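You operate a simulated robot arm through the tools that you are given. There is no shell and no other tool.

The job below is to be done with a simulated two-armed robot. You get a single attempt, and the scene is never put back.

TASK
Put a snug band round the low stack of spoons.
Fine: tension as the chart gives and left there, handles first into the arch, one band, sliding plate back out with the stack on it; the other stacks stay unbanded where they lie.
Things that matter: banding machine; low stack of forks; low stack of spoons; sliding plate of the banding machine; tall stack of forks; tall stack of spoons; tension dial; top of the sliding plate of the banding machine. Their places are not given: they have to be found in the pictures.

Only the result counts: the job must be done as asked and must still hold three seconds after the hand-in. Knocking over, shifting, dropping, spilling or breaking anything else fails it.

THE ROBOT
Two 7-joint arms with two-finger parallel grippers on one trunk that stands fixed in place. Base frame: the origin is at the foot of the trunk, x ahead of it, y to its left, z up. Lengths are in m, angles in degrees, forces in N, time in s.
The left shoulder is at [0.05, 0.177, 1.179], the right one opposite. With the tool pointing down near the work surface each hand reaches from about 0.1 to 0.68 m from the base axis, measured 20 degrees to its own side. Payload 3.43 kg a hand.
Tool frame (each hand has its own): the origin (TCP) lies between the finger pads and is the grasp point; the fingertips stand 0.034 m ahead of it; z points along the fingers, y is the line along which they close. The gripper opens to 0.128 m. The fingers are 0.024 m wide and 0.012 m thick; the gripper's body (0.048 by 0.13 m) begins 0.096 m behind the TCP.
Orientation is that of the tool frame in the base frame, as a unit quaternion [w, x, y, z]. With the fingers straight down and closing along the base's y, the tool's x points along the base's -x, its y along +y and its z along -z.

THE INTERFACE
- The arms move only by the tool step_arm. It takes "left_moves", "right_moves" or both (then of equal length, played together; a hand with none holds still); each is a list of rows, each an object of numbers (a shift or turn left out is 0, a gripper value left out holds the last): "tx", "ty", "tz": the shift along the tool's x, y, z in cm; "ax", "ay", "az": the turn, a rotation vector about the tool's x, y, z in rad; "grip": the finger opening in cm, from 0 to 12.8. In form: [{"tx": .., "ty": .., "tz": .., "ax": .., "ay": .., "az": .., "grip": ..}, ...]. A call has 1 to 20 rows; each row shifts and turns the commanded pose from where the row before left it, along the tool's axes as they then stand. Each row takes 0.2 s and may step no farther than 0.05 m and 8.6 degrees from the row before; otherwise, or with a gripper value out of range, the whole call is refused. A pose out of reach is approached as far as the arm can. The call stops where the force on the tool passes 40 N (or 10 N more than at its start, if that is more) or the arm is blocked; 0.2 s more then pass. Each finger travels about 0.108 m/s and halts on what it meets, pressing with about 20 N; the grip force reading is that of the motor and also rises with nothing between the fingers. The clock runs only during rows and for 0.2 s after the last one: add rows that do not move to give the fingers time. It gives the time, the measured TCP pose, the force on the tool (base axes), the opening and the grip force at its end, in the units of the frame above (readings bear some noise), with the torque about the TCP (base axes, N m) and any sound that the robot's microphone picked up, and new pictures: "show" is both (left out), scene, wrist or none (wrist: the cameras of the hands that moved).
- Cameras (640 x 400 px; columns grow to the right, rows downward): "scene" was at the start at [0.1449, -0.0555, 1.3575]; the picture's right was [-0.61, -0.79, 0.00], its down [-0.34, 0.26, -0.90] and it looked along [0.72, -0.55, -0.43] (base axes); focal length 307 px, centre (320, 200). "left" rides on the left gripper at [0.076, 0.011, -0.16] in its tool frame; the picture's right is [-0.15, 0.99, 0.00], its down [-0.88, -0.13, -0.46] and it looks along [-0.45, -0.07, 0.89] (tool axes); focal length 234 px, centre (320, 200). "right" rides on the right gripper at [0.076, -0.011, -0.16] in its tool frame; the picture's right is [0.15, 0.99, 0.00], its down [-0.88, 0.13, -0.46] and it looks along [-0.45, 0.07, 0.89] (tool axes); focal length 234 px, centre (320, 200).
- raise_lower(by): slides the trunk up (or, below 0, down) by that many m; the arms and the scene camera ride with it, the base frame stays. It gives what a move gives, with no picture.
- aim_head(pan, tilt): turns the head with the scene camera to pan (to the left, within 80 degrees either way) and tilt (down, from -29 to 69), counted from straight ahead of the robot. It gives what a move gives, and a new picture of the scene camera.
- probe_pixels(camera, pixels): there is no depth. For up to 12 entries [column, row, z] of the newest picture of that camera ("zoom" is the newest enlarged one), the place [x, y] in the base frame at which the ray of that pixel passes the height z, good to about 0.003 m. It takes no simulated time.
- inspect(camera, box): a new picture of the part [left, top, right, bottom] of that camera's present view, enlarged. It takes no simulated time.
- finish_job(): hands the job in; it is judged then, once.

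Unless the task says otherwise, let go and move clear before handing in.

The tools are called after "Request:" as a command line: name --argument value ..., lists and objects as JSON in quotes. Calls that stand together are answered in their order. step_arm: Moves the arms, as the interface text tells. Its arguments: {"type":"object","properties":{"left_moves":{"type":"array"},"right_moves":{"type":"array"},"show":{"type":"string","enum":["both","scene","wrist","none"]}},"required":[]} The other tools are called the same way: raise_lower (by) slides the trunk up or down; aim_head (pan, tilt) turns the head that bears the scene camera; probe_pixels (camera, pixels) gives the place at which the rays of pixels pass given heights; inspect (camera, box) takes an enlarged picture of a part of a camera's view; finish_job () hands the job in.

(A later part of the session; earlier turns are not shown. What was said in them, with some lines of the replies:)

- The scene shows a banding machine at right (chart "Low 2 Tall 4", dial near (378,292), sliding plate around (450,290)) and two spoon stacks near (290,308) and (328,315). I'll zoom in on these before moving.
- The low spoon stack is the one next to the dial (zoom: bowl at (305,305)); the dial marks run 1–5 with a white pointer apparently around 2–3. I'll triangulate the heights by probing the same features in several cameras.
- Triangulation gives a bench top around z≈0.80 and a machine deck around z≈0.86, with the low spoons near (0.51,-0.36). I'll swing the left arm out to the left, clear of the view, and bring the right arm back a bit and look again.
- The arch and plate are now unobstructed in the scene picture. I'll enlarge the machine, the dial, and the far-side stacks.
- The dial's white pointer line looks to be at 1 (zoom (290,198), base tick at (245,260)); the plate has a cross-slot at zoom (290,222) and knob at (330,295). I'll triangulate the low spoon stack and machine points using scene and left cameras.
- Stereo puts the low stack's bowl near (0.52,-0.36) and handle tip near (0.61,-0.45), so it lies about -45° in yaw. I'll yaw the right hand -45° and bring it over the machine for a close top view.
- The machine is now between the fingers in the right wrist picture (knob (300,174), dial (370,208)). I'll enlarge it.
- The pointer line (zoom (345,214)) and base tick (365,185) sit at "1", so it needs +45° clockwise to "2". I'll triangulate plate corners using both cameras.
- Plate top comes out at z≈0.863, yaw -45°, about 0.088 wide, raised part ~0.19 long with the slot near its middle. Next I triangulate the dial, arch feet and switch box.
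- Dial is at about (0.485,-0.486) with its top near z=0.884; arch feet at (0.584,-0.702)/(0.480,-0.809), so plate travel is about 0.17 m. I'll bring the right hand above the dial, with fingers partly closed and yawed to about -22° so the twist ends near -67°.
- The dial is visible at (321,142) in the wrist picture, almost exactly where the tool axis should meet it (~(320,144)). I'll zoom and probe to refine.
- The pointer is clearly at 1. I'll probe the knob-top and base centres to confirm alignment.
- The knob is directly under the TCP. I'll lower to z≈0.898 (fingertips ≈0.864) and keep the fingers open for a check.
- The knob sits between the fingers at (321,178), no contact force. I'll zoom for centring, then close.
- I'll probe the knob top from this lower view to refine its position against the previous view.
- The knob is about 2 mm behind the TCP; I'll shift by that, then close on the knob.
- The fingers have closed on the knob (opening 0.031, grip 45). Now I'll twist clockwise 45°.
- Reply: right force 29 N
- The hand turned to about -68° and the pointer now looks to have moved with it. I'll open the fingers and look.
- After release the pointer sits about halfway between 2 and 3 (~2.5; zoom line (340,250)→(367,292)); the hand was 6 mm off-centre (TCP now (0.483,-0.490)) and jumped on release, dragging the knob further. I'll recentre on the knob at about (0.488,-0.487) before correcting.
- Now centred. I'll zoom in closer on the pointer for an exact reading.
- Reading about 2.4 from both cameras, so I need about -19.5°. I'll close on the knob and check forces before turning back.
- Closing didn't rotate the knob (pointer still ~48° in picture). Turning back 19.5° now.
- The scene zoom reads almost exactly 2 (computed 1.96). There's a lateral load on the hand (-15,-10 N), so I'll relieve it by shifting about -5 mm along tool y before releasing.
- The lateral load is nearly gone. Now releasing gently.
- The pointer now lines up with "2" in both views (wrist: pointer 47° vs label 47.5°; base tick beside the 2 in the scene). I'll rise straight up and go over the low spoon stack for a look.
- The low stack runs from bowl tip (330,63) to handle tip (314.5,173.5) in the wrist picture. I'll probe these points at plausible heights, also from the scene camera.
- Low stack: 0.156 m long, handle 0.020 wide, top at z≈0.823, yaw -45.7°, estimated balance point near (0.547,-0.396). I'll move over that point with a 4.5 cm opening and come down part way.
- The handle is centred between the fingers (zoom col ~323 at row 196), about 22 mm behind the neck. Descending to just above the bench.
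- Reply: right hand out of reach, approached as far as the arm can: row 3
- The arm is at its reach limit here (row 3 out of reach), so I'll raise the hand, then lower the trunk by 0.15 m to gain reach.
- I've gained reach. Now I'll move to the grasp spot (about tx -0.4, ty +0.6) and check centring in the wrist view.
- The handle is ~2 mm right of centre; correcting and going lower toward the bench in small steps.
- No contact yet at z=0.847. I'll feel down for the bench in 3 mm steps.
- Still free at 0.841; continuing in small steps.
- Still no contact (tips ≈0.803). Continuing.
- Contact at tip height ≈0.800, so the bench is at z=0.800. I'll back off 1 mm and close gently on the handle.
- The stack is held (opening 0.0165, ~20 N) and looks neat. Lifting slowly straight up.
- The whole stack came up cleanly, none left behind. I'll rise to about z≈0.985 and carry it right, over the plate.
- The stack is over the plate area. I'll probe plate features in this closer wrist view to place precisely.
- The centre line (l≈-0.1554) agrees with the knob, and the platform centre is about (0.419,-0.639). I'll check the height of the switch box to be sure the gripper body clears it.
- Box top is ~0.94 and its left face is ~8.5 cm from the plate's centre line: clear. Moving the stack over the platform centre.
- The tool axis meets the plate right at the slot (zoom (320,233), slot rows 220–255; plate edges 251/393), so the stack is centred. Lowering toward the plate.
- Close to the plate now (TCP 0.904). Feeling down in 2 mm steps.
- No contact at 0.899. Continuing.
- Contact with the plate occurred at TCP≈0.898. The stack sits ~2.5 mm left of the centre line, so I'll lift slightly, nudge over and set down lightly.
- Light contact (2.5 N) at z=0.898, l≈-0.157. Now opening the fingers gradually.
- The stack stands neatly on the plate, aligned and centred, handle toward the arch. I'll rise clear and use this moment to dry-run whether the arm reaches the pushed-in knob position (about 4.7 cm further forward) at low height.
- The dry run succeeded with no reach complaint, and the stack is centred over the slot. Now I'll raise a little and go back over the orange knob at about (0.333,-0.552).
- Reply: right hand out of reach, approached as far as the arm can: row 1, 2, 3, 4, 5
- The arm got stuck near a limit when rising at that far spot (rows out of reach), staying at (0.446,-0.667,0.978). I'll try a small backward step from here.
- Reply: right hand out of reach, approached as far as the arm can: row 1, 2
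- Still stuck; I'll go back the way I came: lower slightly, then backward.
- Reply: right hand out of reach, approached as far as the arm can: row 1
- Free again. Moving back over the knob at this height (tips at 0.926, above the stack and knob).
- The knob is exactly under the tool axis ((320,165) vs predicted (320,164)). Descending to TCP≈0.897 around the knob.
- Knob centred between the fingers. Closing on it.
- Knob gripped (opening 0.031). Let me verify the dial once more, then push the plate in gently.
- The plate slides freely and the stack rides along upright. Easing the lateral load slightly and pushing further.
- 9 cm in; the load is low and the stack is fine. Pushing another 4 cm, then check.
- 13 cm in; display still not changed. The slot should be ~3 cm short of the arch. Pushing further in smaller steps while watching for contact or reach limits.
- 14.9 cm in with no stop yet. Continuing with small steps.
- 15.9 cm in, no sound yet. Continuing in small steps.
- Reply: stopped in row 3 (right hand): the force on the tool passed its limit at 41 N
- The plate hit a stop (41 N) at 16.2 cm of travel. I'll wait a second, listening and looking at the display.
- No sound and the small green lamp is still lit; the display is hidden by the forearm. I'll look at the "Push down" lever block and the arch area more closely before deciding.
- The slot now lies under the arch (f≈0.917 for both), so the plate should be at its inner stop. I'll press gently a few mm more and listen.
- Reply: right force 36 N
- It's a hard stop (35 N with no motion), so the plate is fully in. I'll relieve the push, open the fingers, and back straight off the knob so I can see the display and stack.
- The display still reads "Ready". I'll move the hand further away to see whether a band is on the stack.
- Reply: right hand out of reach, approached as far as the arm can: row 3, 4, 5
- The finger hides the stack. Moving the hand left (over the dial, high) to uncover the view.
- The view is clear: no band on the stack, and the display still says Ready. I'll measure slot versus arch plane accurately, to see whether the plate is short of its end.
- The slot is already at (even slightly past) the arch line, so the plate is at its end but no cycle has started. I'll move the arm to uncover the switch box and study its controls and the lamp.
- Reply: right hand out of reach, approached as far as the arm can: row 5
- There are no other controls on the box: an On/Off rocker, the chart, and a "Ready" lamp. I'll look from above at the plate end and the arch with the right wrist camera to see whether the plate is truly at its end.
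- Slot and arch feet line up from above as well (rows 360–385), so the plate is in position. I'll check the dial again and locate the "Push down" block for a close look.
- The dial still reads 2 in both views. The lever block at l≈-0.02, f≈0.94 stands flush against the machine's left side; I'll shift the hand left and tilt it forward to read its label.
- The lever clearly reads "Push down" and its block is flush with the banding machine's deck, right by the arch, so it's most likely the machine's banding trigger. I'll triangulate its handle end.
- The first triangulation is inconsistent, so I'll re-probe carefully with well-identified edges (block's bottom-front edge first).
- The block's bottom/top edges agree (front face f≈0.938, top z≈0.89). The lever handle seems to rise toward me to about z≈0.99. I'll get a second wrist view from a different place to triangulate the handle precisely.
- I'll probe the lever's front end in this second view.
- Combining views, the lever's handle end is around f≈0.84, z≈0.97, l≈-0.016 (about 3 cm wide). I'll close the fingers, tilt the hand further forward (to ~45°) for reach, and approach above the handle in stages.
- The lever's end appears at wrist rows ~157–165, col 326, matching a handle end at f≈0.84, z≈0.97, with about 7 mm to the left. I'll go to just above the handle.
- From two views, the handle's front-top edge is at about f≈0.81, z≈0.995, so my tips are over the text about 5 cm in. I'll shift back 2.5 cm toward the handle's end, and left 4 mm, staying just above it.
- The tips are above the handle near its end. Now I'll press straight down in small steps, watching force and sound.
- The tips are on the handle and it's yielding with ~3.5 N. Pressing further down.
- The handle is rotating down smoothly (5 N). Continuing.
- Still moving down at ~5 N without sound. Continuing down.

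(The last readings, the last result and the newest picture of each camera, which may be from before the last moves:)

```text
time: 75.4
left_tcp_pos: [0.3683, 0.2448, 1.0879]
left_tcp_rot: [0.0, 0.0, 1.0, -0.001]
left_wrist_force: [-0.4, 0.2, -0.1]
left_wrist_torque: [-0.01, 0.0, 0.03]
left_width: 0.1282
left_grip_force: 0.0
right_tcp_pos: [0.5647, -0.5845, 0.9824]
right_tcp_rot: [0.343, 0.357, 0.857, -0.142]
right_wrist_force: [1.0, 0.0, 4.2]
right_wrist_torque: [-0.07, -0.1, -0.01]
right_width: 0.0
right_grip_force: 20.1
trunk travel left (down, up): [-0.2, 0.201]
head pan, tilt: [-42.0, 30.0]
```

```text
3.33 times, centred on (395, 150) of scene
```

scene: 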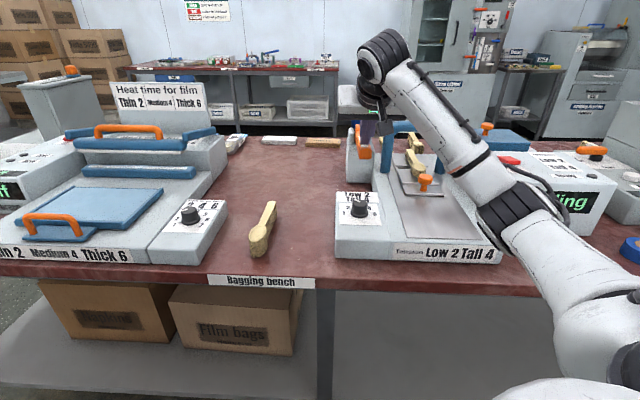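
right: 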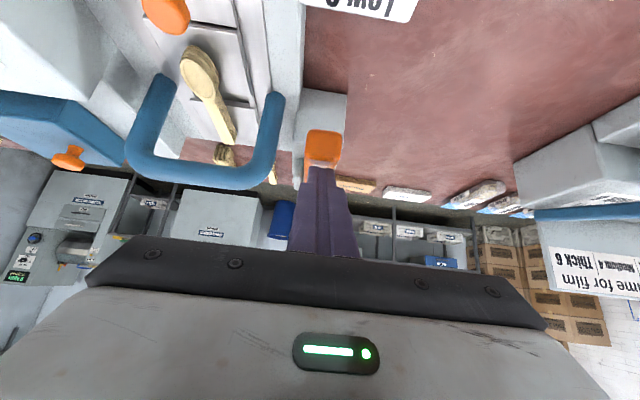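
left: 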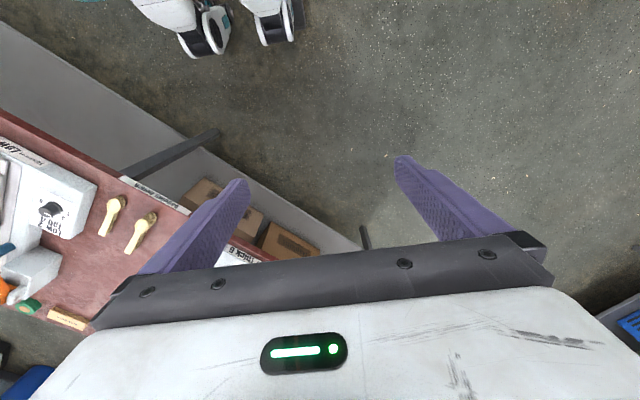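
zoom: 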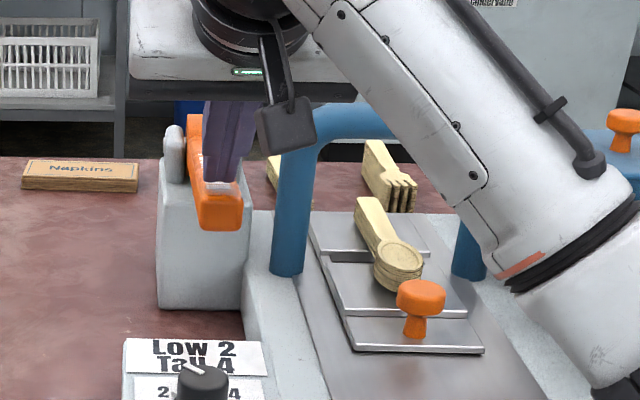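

The display now ends in "…ding" (Banding) — the lever was the trigger. I'll hold still and wait for the cycle.

Request:
step_arm --right_moves '[{}, {}, {}, {}, {}]' --show "scene"

Request:
inspect --camera "scene" --box '[370, 110, 620, 250]'

```text
time: 76.6
left_tcp_pos: [0.3688, 0.2445, 1.088]
left_tcp_rot: [0.0, 0.0, 1.0, -0.001]
left_wrist_force: [0.0, -0.2, 0.2]
left_wrist_torque: [0.02, 0.0, 0.05]
left_width: 0.1278
left_grip_force: 0.0
right_tcp_pos: [0.5635, -0.5831, 0.9843]
right_tcp_rot: [0.342, 0.358, 0.857, -0.143]
right_wrist_force: [3.6, -1.7, 6.6]
right_wrist_torque: [-0.07, -0.22, 0.02]
right_width: 0.0001
right_grip_force: 19.8
trunk travel left (down, up): [-0.2, 0.201]
head pan, tilt: [-42.0, 30.0]
```

scene: 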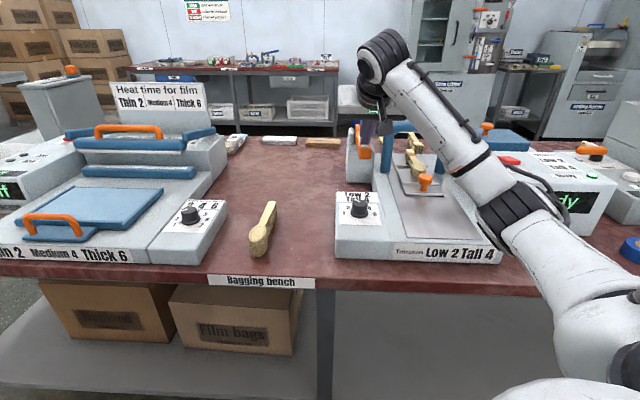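

```text
2.56 times, centred on (495, 180) of scene
```

zoom: 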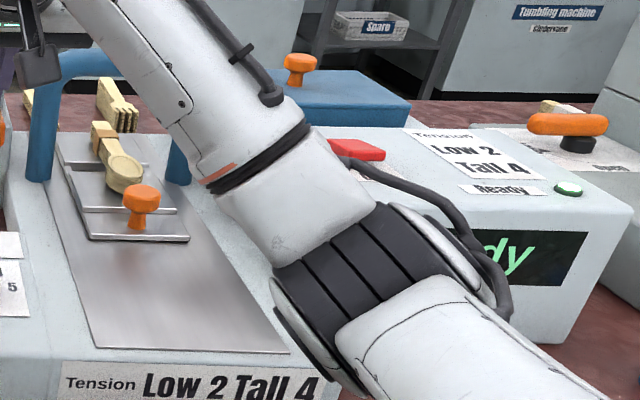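

Display is back to "Ready" and a band is visible round the stack. I'll let the lever rise by lifting straight up, then back off the way I came.

Request:
step_arm --right_moves '[{"tz": -0.5, "tx": -0.49}, {"tz": -0.71, "tx": -0.7}, {"tz": -0.71, "tx": -0.7}, {"tz": -0.71, "tx": -0.7}, {"tz": -0.71, "tx": -0.7}, {"tz": -0.71, "tx": -0.7}, {"tz": -0.71, "tx": -0.7}, {}]' --show "scene"

Request:
inspect --camera "scene" --box '[330, 80, 470, 210]'

```text
time: 78.4
left_tcp_pos: [0.3685, 0.2438, 1.0874]
left_tcp_rot: [0.0, 0.0, 1.0, 0.001]
left_wrist_force: [-0.3, 0.3, 0.1]
left_wrist_torque: [0.01, -0.01, -0.01]
left_width: 0.1281
left_grip_force: 0.1
right_tcp_pos: [0.5658, -0.5856, 1.0494]
right_tcp_rot: [0.341, 0.358, 0.857, -0.144]
right_wrist_force: [-0.9, -0.7, 0.7]
right_wrist_torque: [-0.04, 0.03, -0.03]
right_width: 0.0
right_grip_force: 19.8
trunk travel left (down, up): [-0.2, 0.201]
head pan, tilt: [-42.0, 30.0]
```

scene: 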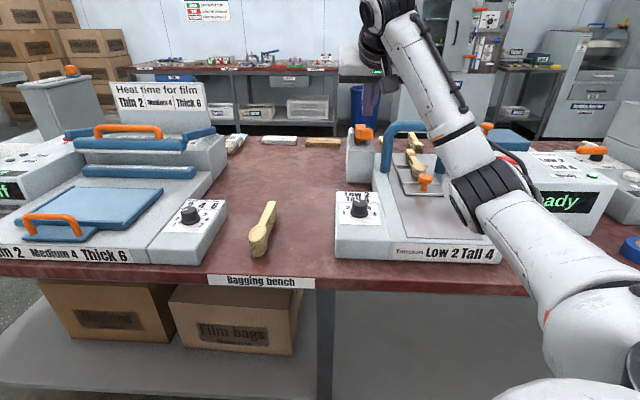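

```text
3.08 times, centred on (400, 145) of scene
```

zoom: 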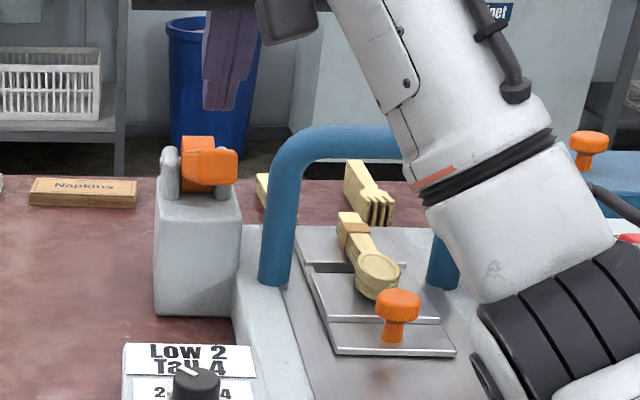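

The lever has sprung back up, the band is visible at zoom (353,230). I'll retract, untilt the hand, and go back to the knob to draw the plate out.

Request:
step_arm --right_moves '[{"tz": -3.1, "tx": 3.1}, {"tz": -3.1, "tx": 3.1}, {"tz": -3.1, "tx": 3.1}, {"tz": -3.1, "tx": 3.1}, {"ay": 0.13}, {"ay": 0.13}, {"ay": 0.13}, {"ay": 0.13}, {"ay": 0.13}, {"ay": 0.13, "grip": 6}, {}]' --show "both"

```text
time: 80.8
left_tcp_pos: [0.3695, 0.2437, 1.0873]
left_tcp_rot: [0.001, 0.0, 1.0, 0.0]
left_wrist_force: [-0.4, 0.6, -0.5]
left_wrist_torque: [0.01, 0.0, -0.03]
left_width: 0.1282
left_grip_force: 0.0
right_tcp_pos: [0.442, -0.4593, 1.0544]
right_tcp_rot: [-0.01, 0.385, 0.923, 0.004]
right_wrist_force: [0.8, 0.5, 1.0]
right_wrist_torque: [0.01, 0.02, -0.01]
right_width: 0.0598
right_grip_force: 0.0
trunk travel left (down, up): [-0.2, 0.201]
head pan, tilt: [-42.0, 30.0]
```

scene: 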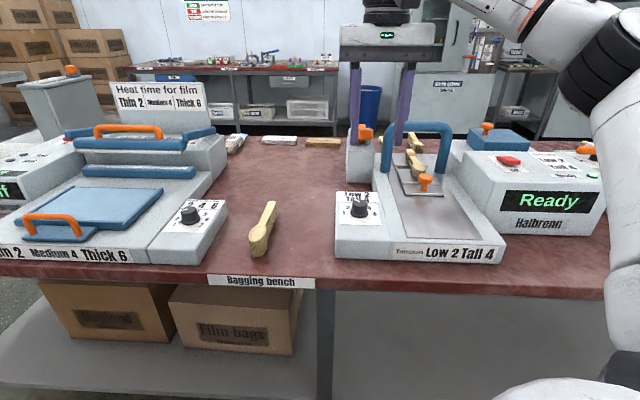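
right: 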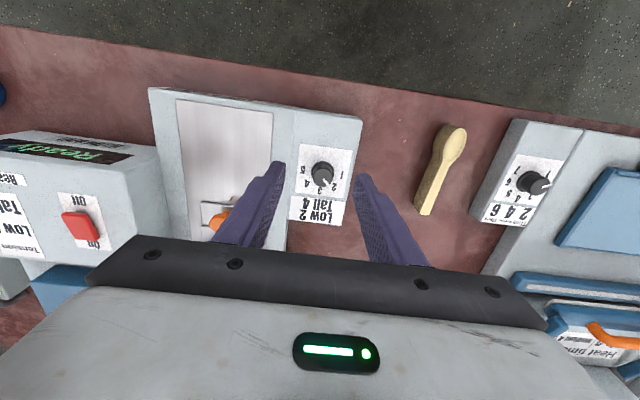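

The view is clear: display "Ready", plate in with the banded stack. Moving behind the knob (fingers open 6 cm) at the plate's centre line, then down.

Request:
step_arm --right_moves '[{"ty": -3.6, "tx": -0.7, "ay": -0.02}, {"ty": -3.6, "tx": -0.7}, {"ty": -3.6, "tx": -0.7}, {"ty": -3.5, "tx": -0.7, "tz": 0.5}, {"tz": 4}, {"tz": 4}, {"tz": 4}, {}]' --show "both"

Request:
inspect --camera "scene" --box '[370, 110, 500, 260]'

```text
time: 82.6
left_tcp_pos: [0.3685, 0.2446, 1.0869]
left_tcp_rot: [0.0, 0.001, 1.0, 0.0]
left_wrist_force: [0.5, -0.3, -0.8]
left_wrist_torque: [0.01, -0.01, 0.03]
left_width: 0.1279
left_grip_force: 0.0
right_tcp_pos: [0.3604, -0.5802, 0.9266]
right_tcp_rot: [-0.001, 0.385, 0.923, 0.001]
right_wrist_force: [-0.5, 0.8, 0.2]
right_wrist_torque: [-0.03, 0.02, 0.02]
right_width: 0.0599
right_grip_force: 0.1
trunk travel left (down, up): [-0.2, 0.201]
head pan, tilt: [-42.0, 30.0]
```

scene: 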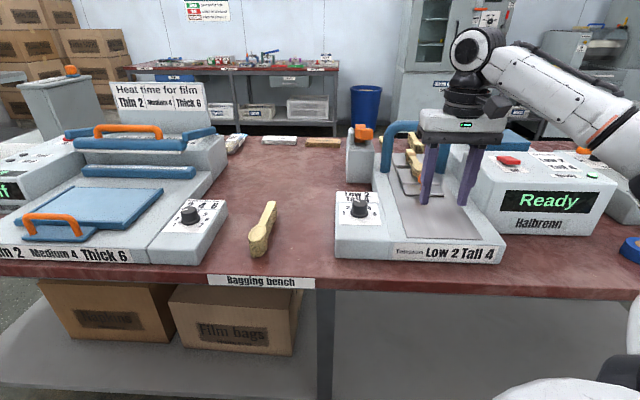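
right: 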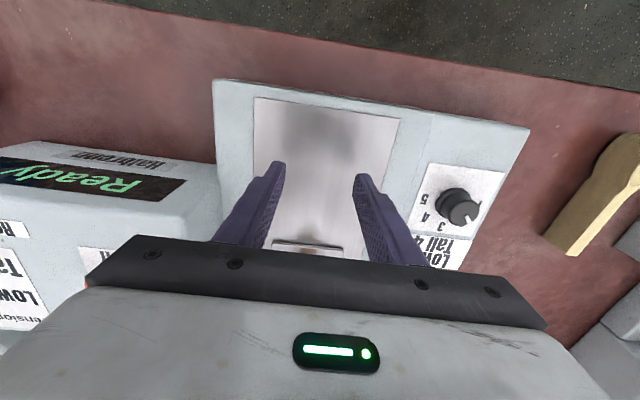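

```text
2.67 times, centred on (435, 185) of scene
```

zoom: 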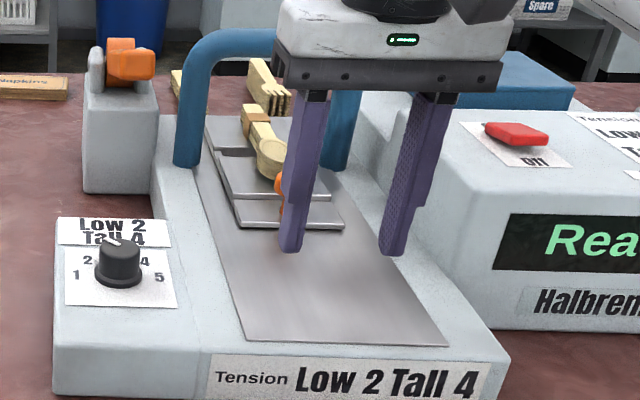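

Positioned on the centre line (l=-0.1554), f=0.665. Lowering to knob height and moving forward around the knob.

Request:
step_arm --right_moves '[{"tz": 1.5}, {"tz": 1.4}, {"tx": -3}, {"tx": -3}, {"tx": -3}, {}]' --show "both"

Request:
inspect --camera "right" --box '[240, 120, 400, 260]'

```text
time: 84.0
left_tcp_pos: [0.3687, 0.2454, 1.0876]
left_tcp_rot: [0.0, 0.0, 1.0, 0.0]
left_wrist_force: [-0.3, -0.1, 0.1]
left_wrist_torque: [0.01, 0.03, 0.01]
left_width: 0.1277
left_grip_force: 0.0
right_tcp_pos: [0.4228, -0.6452, 0.9004]
right_tcp_rot: [-0.001, 0.385, 0.923, 0.0]
right_wrist_force: [0.7, 0.7, 0.0]
right_wrist_torque: [-0.02, -0.02, -0.02]
right_width: 0.0599
right_grip_force: 0.0
trunk travel left (down, up): [-0.2, 0.201]
head pan, tilt: [-42.0, 30.0]
```

scene: 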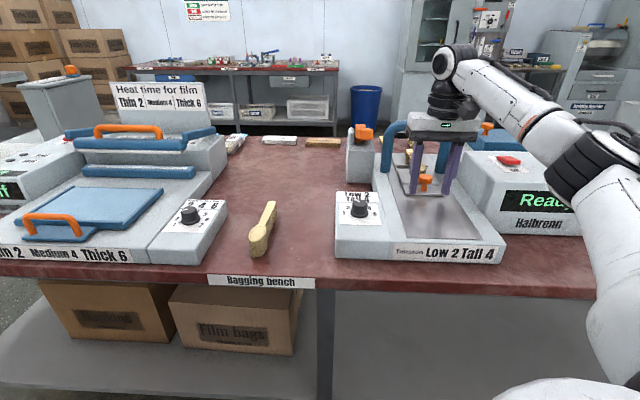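
right: 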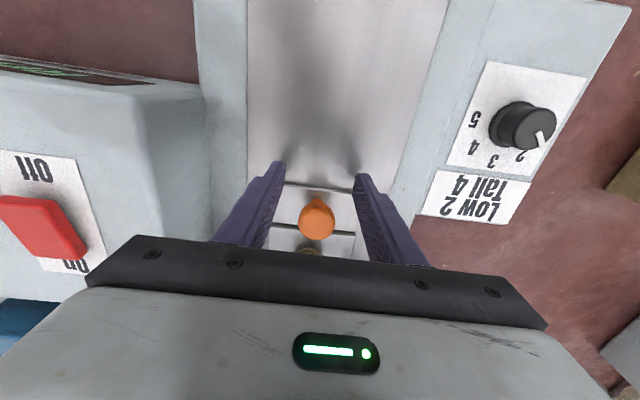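

```text
2.86 times, centred on (320, 190) of right
```

zoom: 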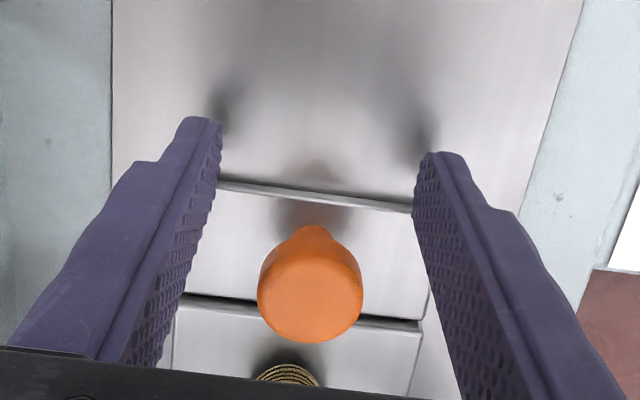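

The knob is ~3 cm ahead and centred between the fingers. Moving forward 3.2 cm and closing.

Request:
step_arm --right_moves '[{"tx": -1.6}, {"tx": -1.6}, {"tz": 0.3}, {}]' --show "wrist"

Request:
inspect --camera "right" --box '[240, 120, 400, 260]'

```text
time: 85.0
left_tcp_pos: [0.3689, 0.2443, 1.0874]
left_tcp_rot: [0.0, 0.0, 1.0, 0.0]
left_wrist_force: [0.0, 0.5, 0.3]
left_wrist_torque: [0.01, 0.03, 0.03]
left_width: 0.128
left_grip_force: 0.2
right_tcp_pos: [0.4465, -0.6666, 0.8962]
right_tcp_rot: [-0.002, 0.385, 0.923, -0.001]
right_wrist_force: [-0.1, -0.7, 0.7]
right_wrist_torque: [0.03, -0.01, 0.01]
right_width: 0.0601
right_grip_force: 0.1
trunk travel left (down, up): [-0.2, 0.201]
head pan, tilt: [-42.0, 30.0]
```

right: 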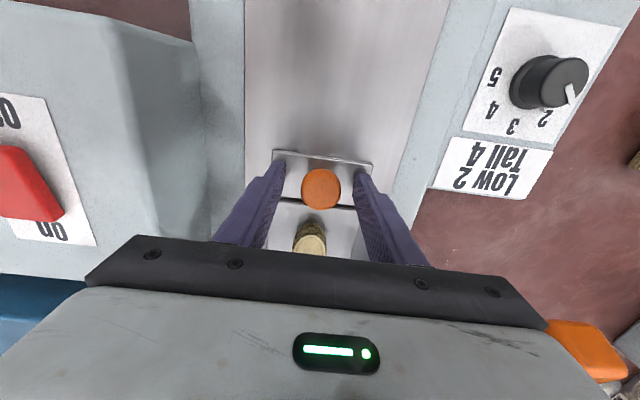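

```text
2.86 times, centred on (320, 190) of right
```

zoom: 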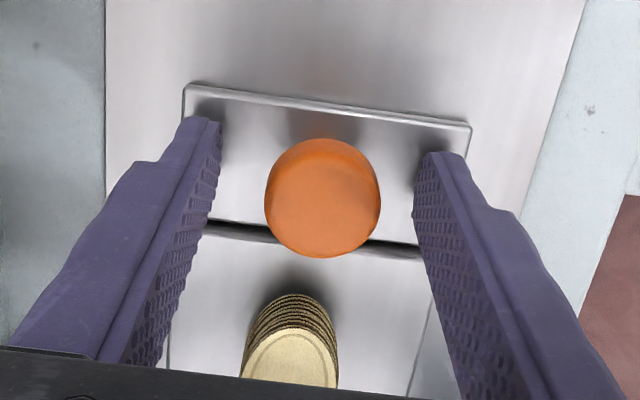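

Knob is centred. Closing on it, then pulling the plate back slowly.

Request:
step_arm --right_moves '[{"grip": 4}, {"grip": 3}, {"grip": 2.2}, {"grip": 2.2}, {}]' --show "none"

Request:
step_arm --right_moves '[{"tx": 0.4}, {"tx": 0.8}, {"tx": 0.8}, {"tx": 0.8}, {"tx": 0.8}, {"tx": 0.4}, {}]' --show "both"

Request:
inspect --camera "scene" --box '[370, 110, 500, 260]'

```text
time: 86.2
left_tcp_pos: [0.3688, 0.2451, 1.0866]
left_tcp_rot: [0.001, 0.0, 1.0, 0.0]
left_wrist_force: [-0.4, 0.3, 0.1]
left_wrist_torque: [0.03, 0.03, 0.0]
left_width: 0.1277
left_grip_force: 0.0
right_tcp_pos: [0.4479, -0.667, 0.897]
right_tcp_rot: [-0.001, 0.384, 0.923, -0.001]
right_wrist_force: [2.2, 4.2, -2.0]
right_wrist_torque: [0.02, -0.11, 0.04]
right_width: 0.031
right_grip_force: 45.1
trunk travel left (down, up): [-0.2, 0.201]
head pan, tilt: [-42.0, 30.0]
```

```text
time: 87.8
left_tcp_pos: [0.37, 0.245, 1.0852]
left_tcp_rot: [-0.001, -0.001, 1.0, -0.001]
left_wrist_force: [-0.3, -0.1, 0.6]
left_wrist_torque: [0.01, -0.03, -0.01]
left_width: 0.128
left_grip_force: 0.2
right_tcp_pos: [0.4183, -0.6378, 0.8961]
right_tcp_rot: [-0.001, 0.385, 0.923, -0.001]
right_wrist_force: [8.5, 7.8, -2.4]
right_wrist_torque: [-0.14, -0.49, 0.04]
right_width: 0.0313
right_grip_force: 45.4
trunk travel left (down, up): [-0.2, 0.201]
head pan, tilt: [-42.0, 30.0]
```

scene: 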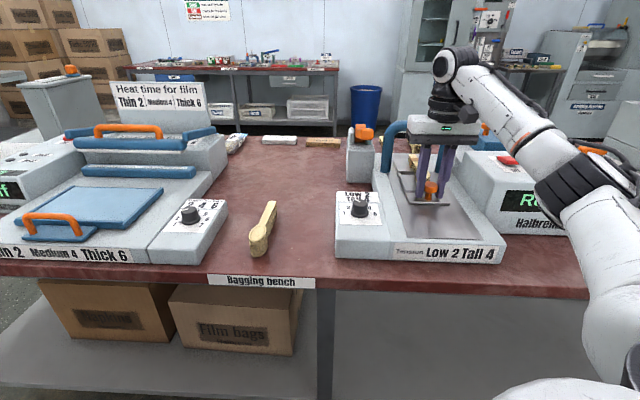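
right: 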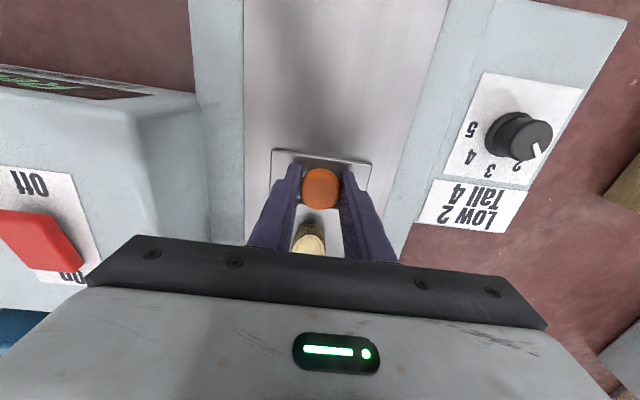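

```text
2.67 times, centred on (435, 185) of scene
```

zoom: 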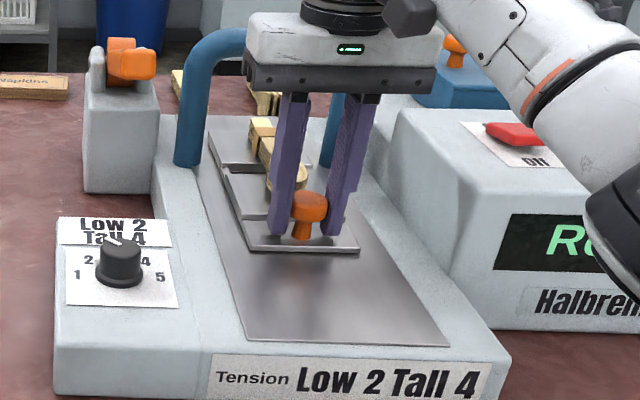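

The plate and banded stack move back smoothly. Continuing to pull.

Request:
step_arm --right_moves '[{"tx": 0.6, "ty": 0.12}, {"tx": 0.9}, {"tx": 0.9}, {"tx": 0.9}, {"tx": 0.9}, {"tx": 0.9}, {"tx": 0.6}, {}]' --show "none"

Request:
step_arm --right_moves '[{"tx": 0.6, "ty": 0.05}, {"tx": 0.9}, {"tx": 0.9}, {"tx": 0.9}, {"tx": 0.6}, {"tx": 0.4}, {}]' --show "both"

Request:
inspect --camera "scene" --box '[370, 110, 500, 260]'

```text
time: 89.6
left_tcp_pos: [0.3683, 0.244, 1.0871]
left_tcp_rot: [0.0, 0.0, 1.0, 0.0]
left_wrist_force: [-0.5, -0.5, 0.5]
left_wrist_torque: [-0.01, -0.01, 0.02]
left_width: 0.1279
left_grip_force: 0.0
right_tcp_pos: [0.3781, -0.597, 0.8961]
right_tcp_rot: [-0.002, 0.385, 0.923, 0.0]
right_wrist_force: [1.7, 1.7, -10.5]
right_wrist_torque: [-0.36, -0.25, -0.15]
right_width: 0.0311
right_grip_force: 44.8
trunk travel left (down, up): [-0.2, 0.201]
head pan, tilt: [-42.0, 30.0]
```

```text
time: 91.2
left_tcp_pos: [0.3684, 0.2435, 1.0866]
left_tcp_rot: [0.0, 0.0, 1.0, 0.0]
left_wrist_force: [-0.9, -0.1, 0.4]
left_wrist_torque: [0.01, 0.0, 0.01]
left_width: 0.1281
left_grip_force: 0.1
right_tcp_pos: [0.3483, -0.5669, 0.8966]
right_tcp_rot: [-0.002, 0.385, 0.923, 0.0]
right_wrist_force: [-1.6, -1.4, -9.5]
right_wrist_torque: [0.13, 0.16, -0.03]
right_width: 0.0314
right_grip_force: 44.7
trunk travel left (down, up): [-0.2, 0.201]
head pan, tilt: [-42.0, 30.0]
```

scene: 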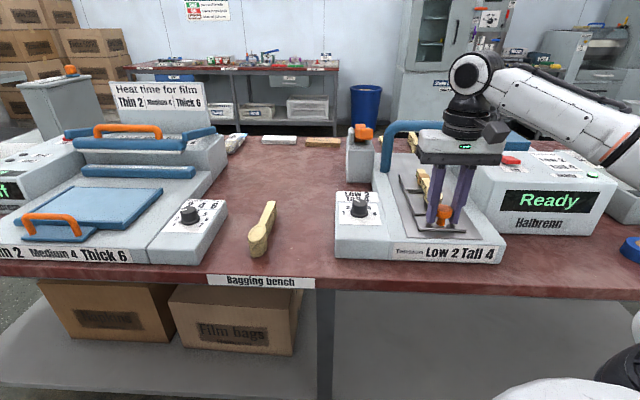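
right: 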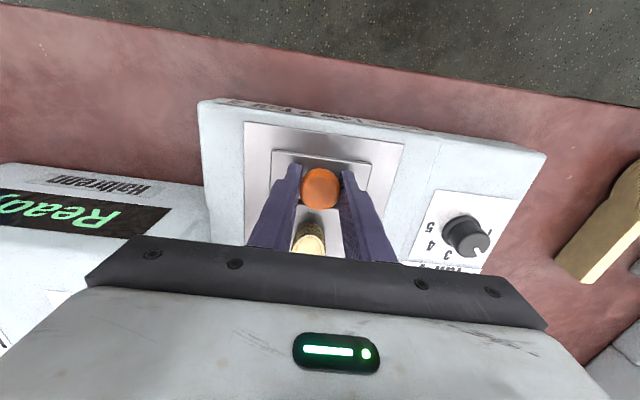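

```text
2.67 times, centred on (435, 185) of scene
```

zoom: 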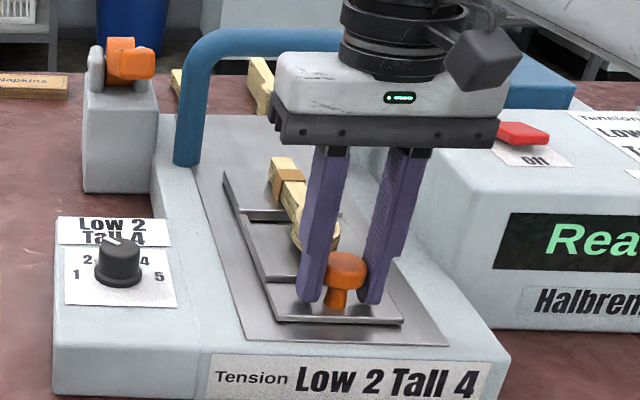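

About 2 cm left to the outer end. Pulling to the stop in small steps.

Request:
step_arm --right_moves '[{"tx": 0.6}, {"tx": 0.6}, {"tx": 0.5}, {"tx": 0.4}, {}]' --show "scene"

Request:
inspect --camera "scene" --box '[370, 110, 500, 260]'

```text
time: 92.4
left_tcp_pos: [0.3678, 0.2417, 1.0867]
left_tcp_rot: [0.0, 0.0, 1.0, 0.0]
left_wrist_force: [-0.3, 0.1, -0.3]
left_wrist_torque: [0.01, 0.01, -0.03]
left_width: 0.1281
left_grip_force: 0.0
right_tcp_pos: [0.3338, -0.5535, 0.8962]
right_tcp_rot: [-0.001, 0.386, 0.923, 0.0]
right_wrist_force: [1.7, -9.7, -6.9]
right_wrist_torque: [0.25, 0.37, 0.07]
right_width: 0.0312
right_grip_force: 45.3
trunk travel left (down, up): [-0.2, 0.201]
head pan, tilt: [-42.0, 30.0]
```

scene: 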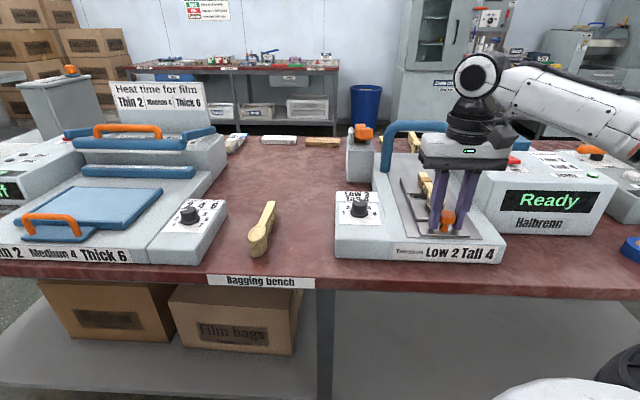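

```text
2.67 times, centred on (435, 185) of scene
```

zoom: 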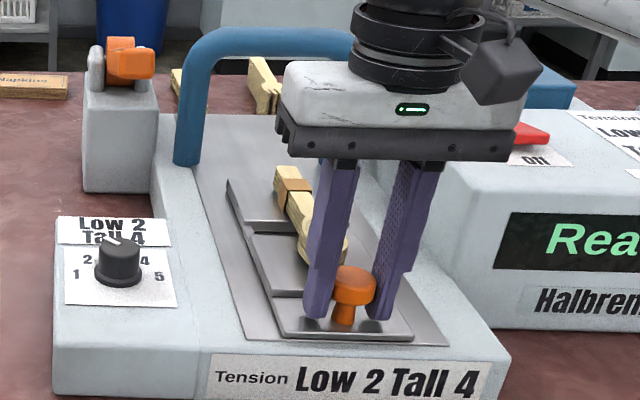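

It's at f=0.627 with an 8 N reaction, i.e. at (or right at) the outer stop. One small extra tug, then relieve and release.

Request:
step_arm --right_moves '[{"tx": 0.15}, {}]' --show "none"

Request:
step_arm --right_moves '[{"tx": -0.2}, {}, {"grip": 4}, {"grip": 6}, {}]' --show "none"

```text
time: 93.0
left_tcp_pos: [0.3688, 0.2431, 1.088]
left_tcp_rot: [-0.001, 0.0, 1.0, 0.001]
left_wrist_force: [0.2, 0.0, -0.4]
left_wrist_torque: [-0.04, 0.03, -0.01]
left_width: 0.1279
left_grip_force: 0.1
right_tcp_pos: [0.3341, -0.5531, 0.8968]
right_tcp_rot: [0.001, 0.387, 0.922, 0.0]
right_wrist_force: [10.7, -19.0, -2.4]
right_wrist_torque: [0.41, 0.13, -0.08]
right_width: 0.0312
right_grip_force: 45.2
trunk travel left (down, up): [-0.2, 0.201]
head pan, tilt: [-42.0, 30.0]
```

```text
time: 94.2
left_tcp_pos: [0.3683, 0.2434, 1.0876]
left_tcp_rot: [0.0, 0.001, 1.0, -0.001]
left_wrist_force: [-0.8, 0.1, -0.1]
left_wrist_torque: [0.0, 0.02, -0.01]
left_width: 0.1279
left_grip_force: 0.1
right_tcp_pos: [0.3322, -0.5513, 0.8975]
right_tcp_rot: [-0.001, 0.385, 0.923, 0.0]
right_wrist_force: [-0.6, 0.5, 0.2]
right_wrist_torque: [-0.05, 0.03, 0.0]
right_width: 0.0599
right_grip_force: 0.1
trunk travel left (down, up): [-0.2, 0.201]
head pan, tilt: [-42.0, 30.0]
```

The plate is at its outer stop (21 N, no motion) and the fingers are open. Lifting the hand straight up and moving aside to check.

Request:
step_arm --right_moves '[{"tz": -2}, {"tz": -3}, {"tz": -4}, {"tz": -3}, {"ty": 4}, {"ty": 4}, {"ty": 4}, {"ty": 4}, {"ty": 4}, {}]' --show "both"

Request:
inspect --camera "scene" --box '[380, 130, 510, 260]'

Request:
inspect --camera "scene" --box '[340, 190, 380, 230]'

```text
time: 96.4
left_tcp_pos: [0.3687, 0.2434, 1.0867]
left_tcp_rot: [0.0, 0.0, 1.0, -0.001]
left_wrist_force: [0.6, 0.4, 0.6]
left_wrist_torque: [-0.01, 0.03, -0.02]
left_width: 0.1279
left_grip_force: 0.2
right_tcp_pos: [0.4738, -0.4098, 1.0152]
right_tcp_rot: [-0.001, 0.386, 0.923, 0.0]
right_wrist_force: [0.2, 0.2, 0.6]
right_wrist_torque: [0.0, 0.0, 0.0]
right_width: 0.0601
right_grip_force: 0.2
trunk travel left (down, up): [-0.2, 0.201]
head pan, tilt: [-42.0, 30.0]
```

scene: 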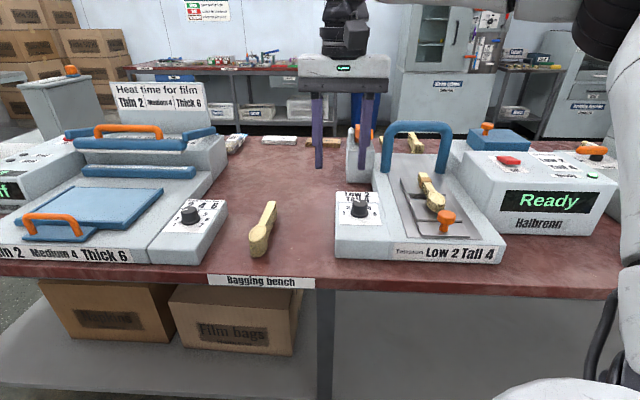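
right: 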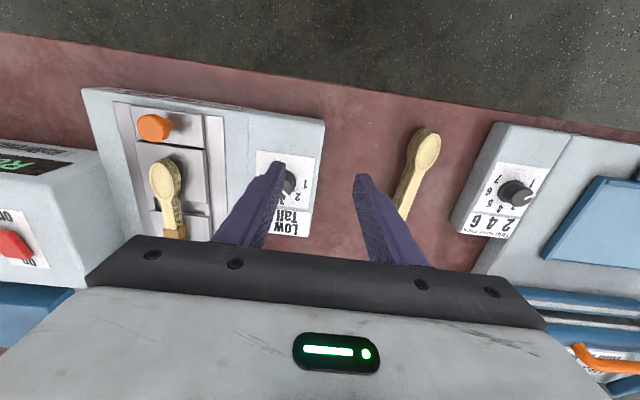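

```text
3.08 times, centred on (445, 195) of scene
```

zoom: 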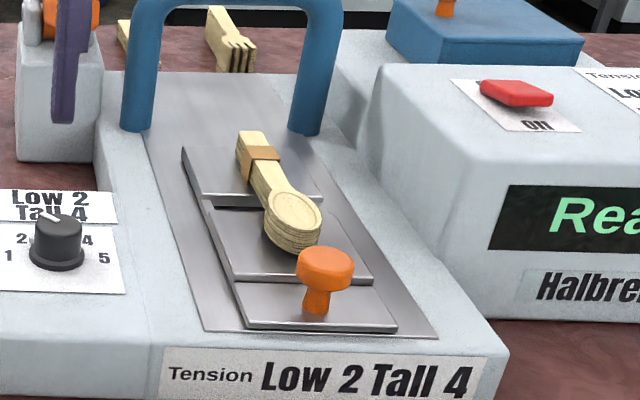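

```text
10.00 times, centred on (360, 210) of scene
```

zoom: 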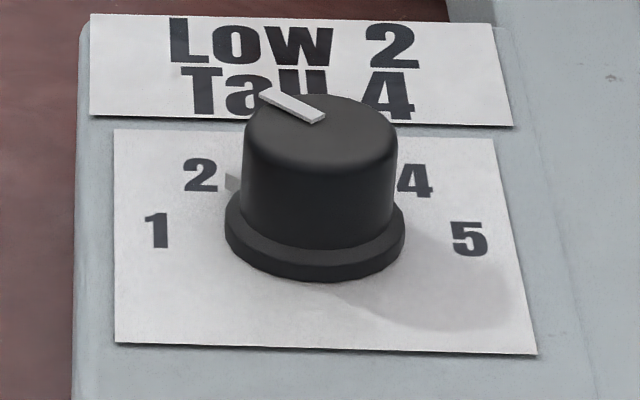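

The banded stack lies on the withdrawn plate (band at zoom (262,160)), the dial is at 2, display Ready, and the other stacks are where they were. I'll lift the hand a little more, clear of everything, and take a last look.

Request:
step_arm --right_moves '[{"tz": -3}, {"tz": -3}, {}, {}, {}]' --show "scene"

Request:
inspect --camera "scene" --box '[230, 110, 510, 270]'

```text
time: 97.6
left_tcp_pos: [0.3685, 0.2439, 1.0879]
left_tcp_rot: [0.001, 0.0, 1.0, 0.0]
left_wrist_force: [-0.7, 0.0, 0.3]
left_wrist_torque: [0.01, 0.01, -0.01]
left_width: 0.1281
left_grip_force: 0.0
right_tcp_pos: [0.4753, -0.411, 1.0766]
right_tcp_rot: [-0.002, 0.385, 0.923, 0.0]
right_wrist_force: [0.8, 0.8, 0.1]
right_wrist_torque: [0.01, 0.0, 0.01]
right_width: 0.0601
right_grip_force: 0.1
trunk travel left (down, up): [-0.2, 0.201]
head pan, tilt: [-42.0, 30.0]
```

scene: 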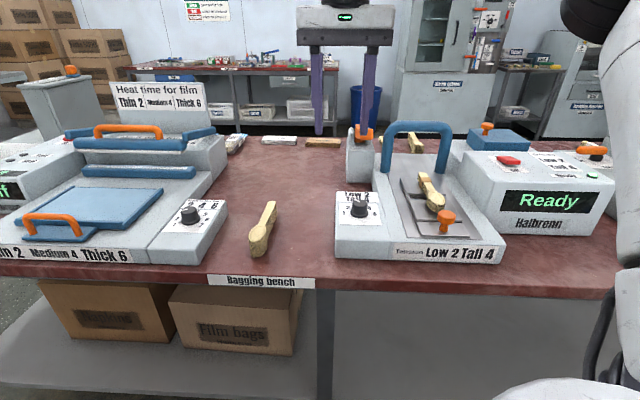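

```text
2.29 times, centred on (370, 190) of scene
```

zoom: 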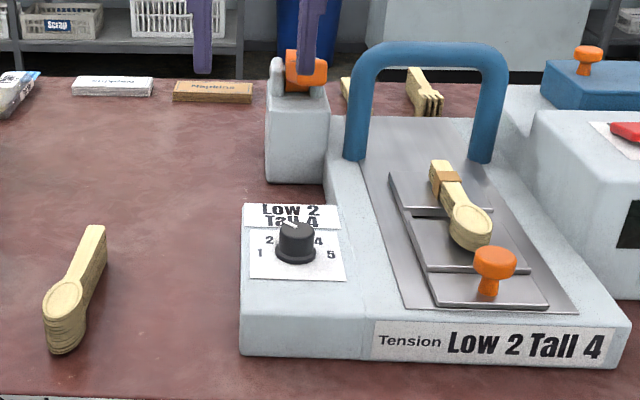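

The picture shows one band on the low spoon stack, the plate out with the stack on it, and the dial at 2. The tall spoons and the forks haven't moved, and both hands are clear, so I'm handing in.

Request:
finish_job

```text
The job is handed in.
```

The low stack of spoons now has one band round it and is lying on the sliding plate, which is pulled fully back out. I've handed the job in; no verdict came back.

- **Tension:** the dial was at 1. I set it to 2, as the chart gives for a low stack, and left it there. My first turn went too far, to about 2.4, and I corrected it before banding.
- **Banding:** the stack went in handles first and centred on the plate. Pushing the plate in did not start the machine, so I pressed the orange "Push down" lever beside the arch once. The display changed to what looked like "Banding", then back to "Ready", and the lever sprang back up.
- **Other stacks:** the tall spoons and both fork stacks are unbanded and look unmoved in the last pictures.
- **Snugness:** I judged the band by eye only and did not test how tight it is.
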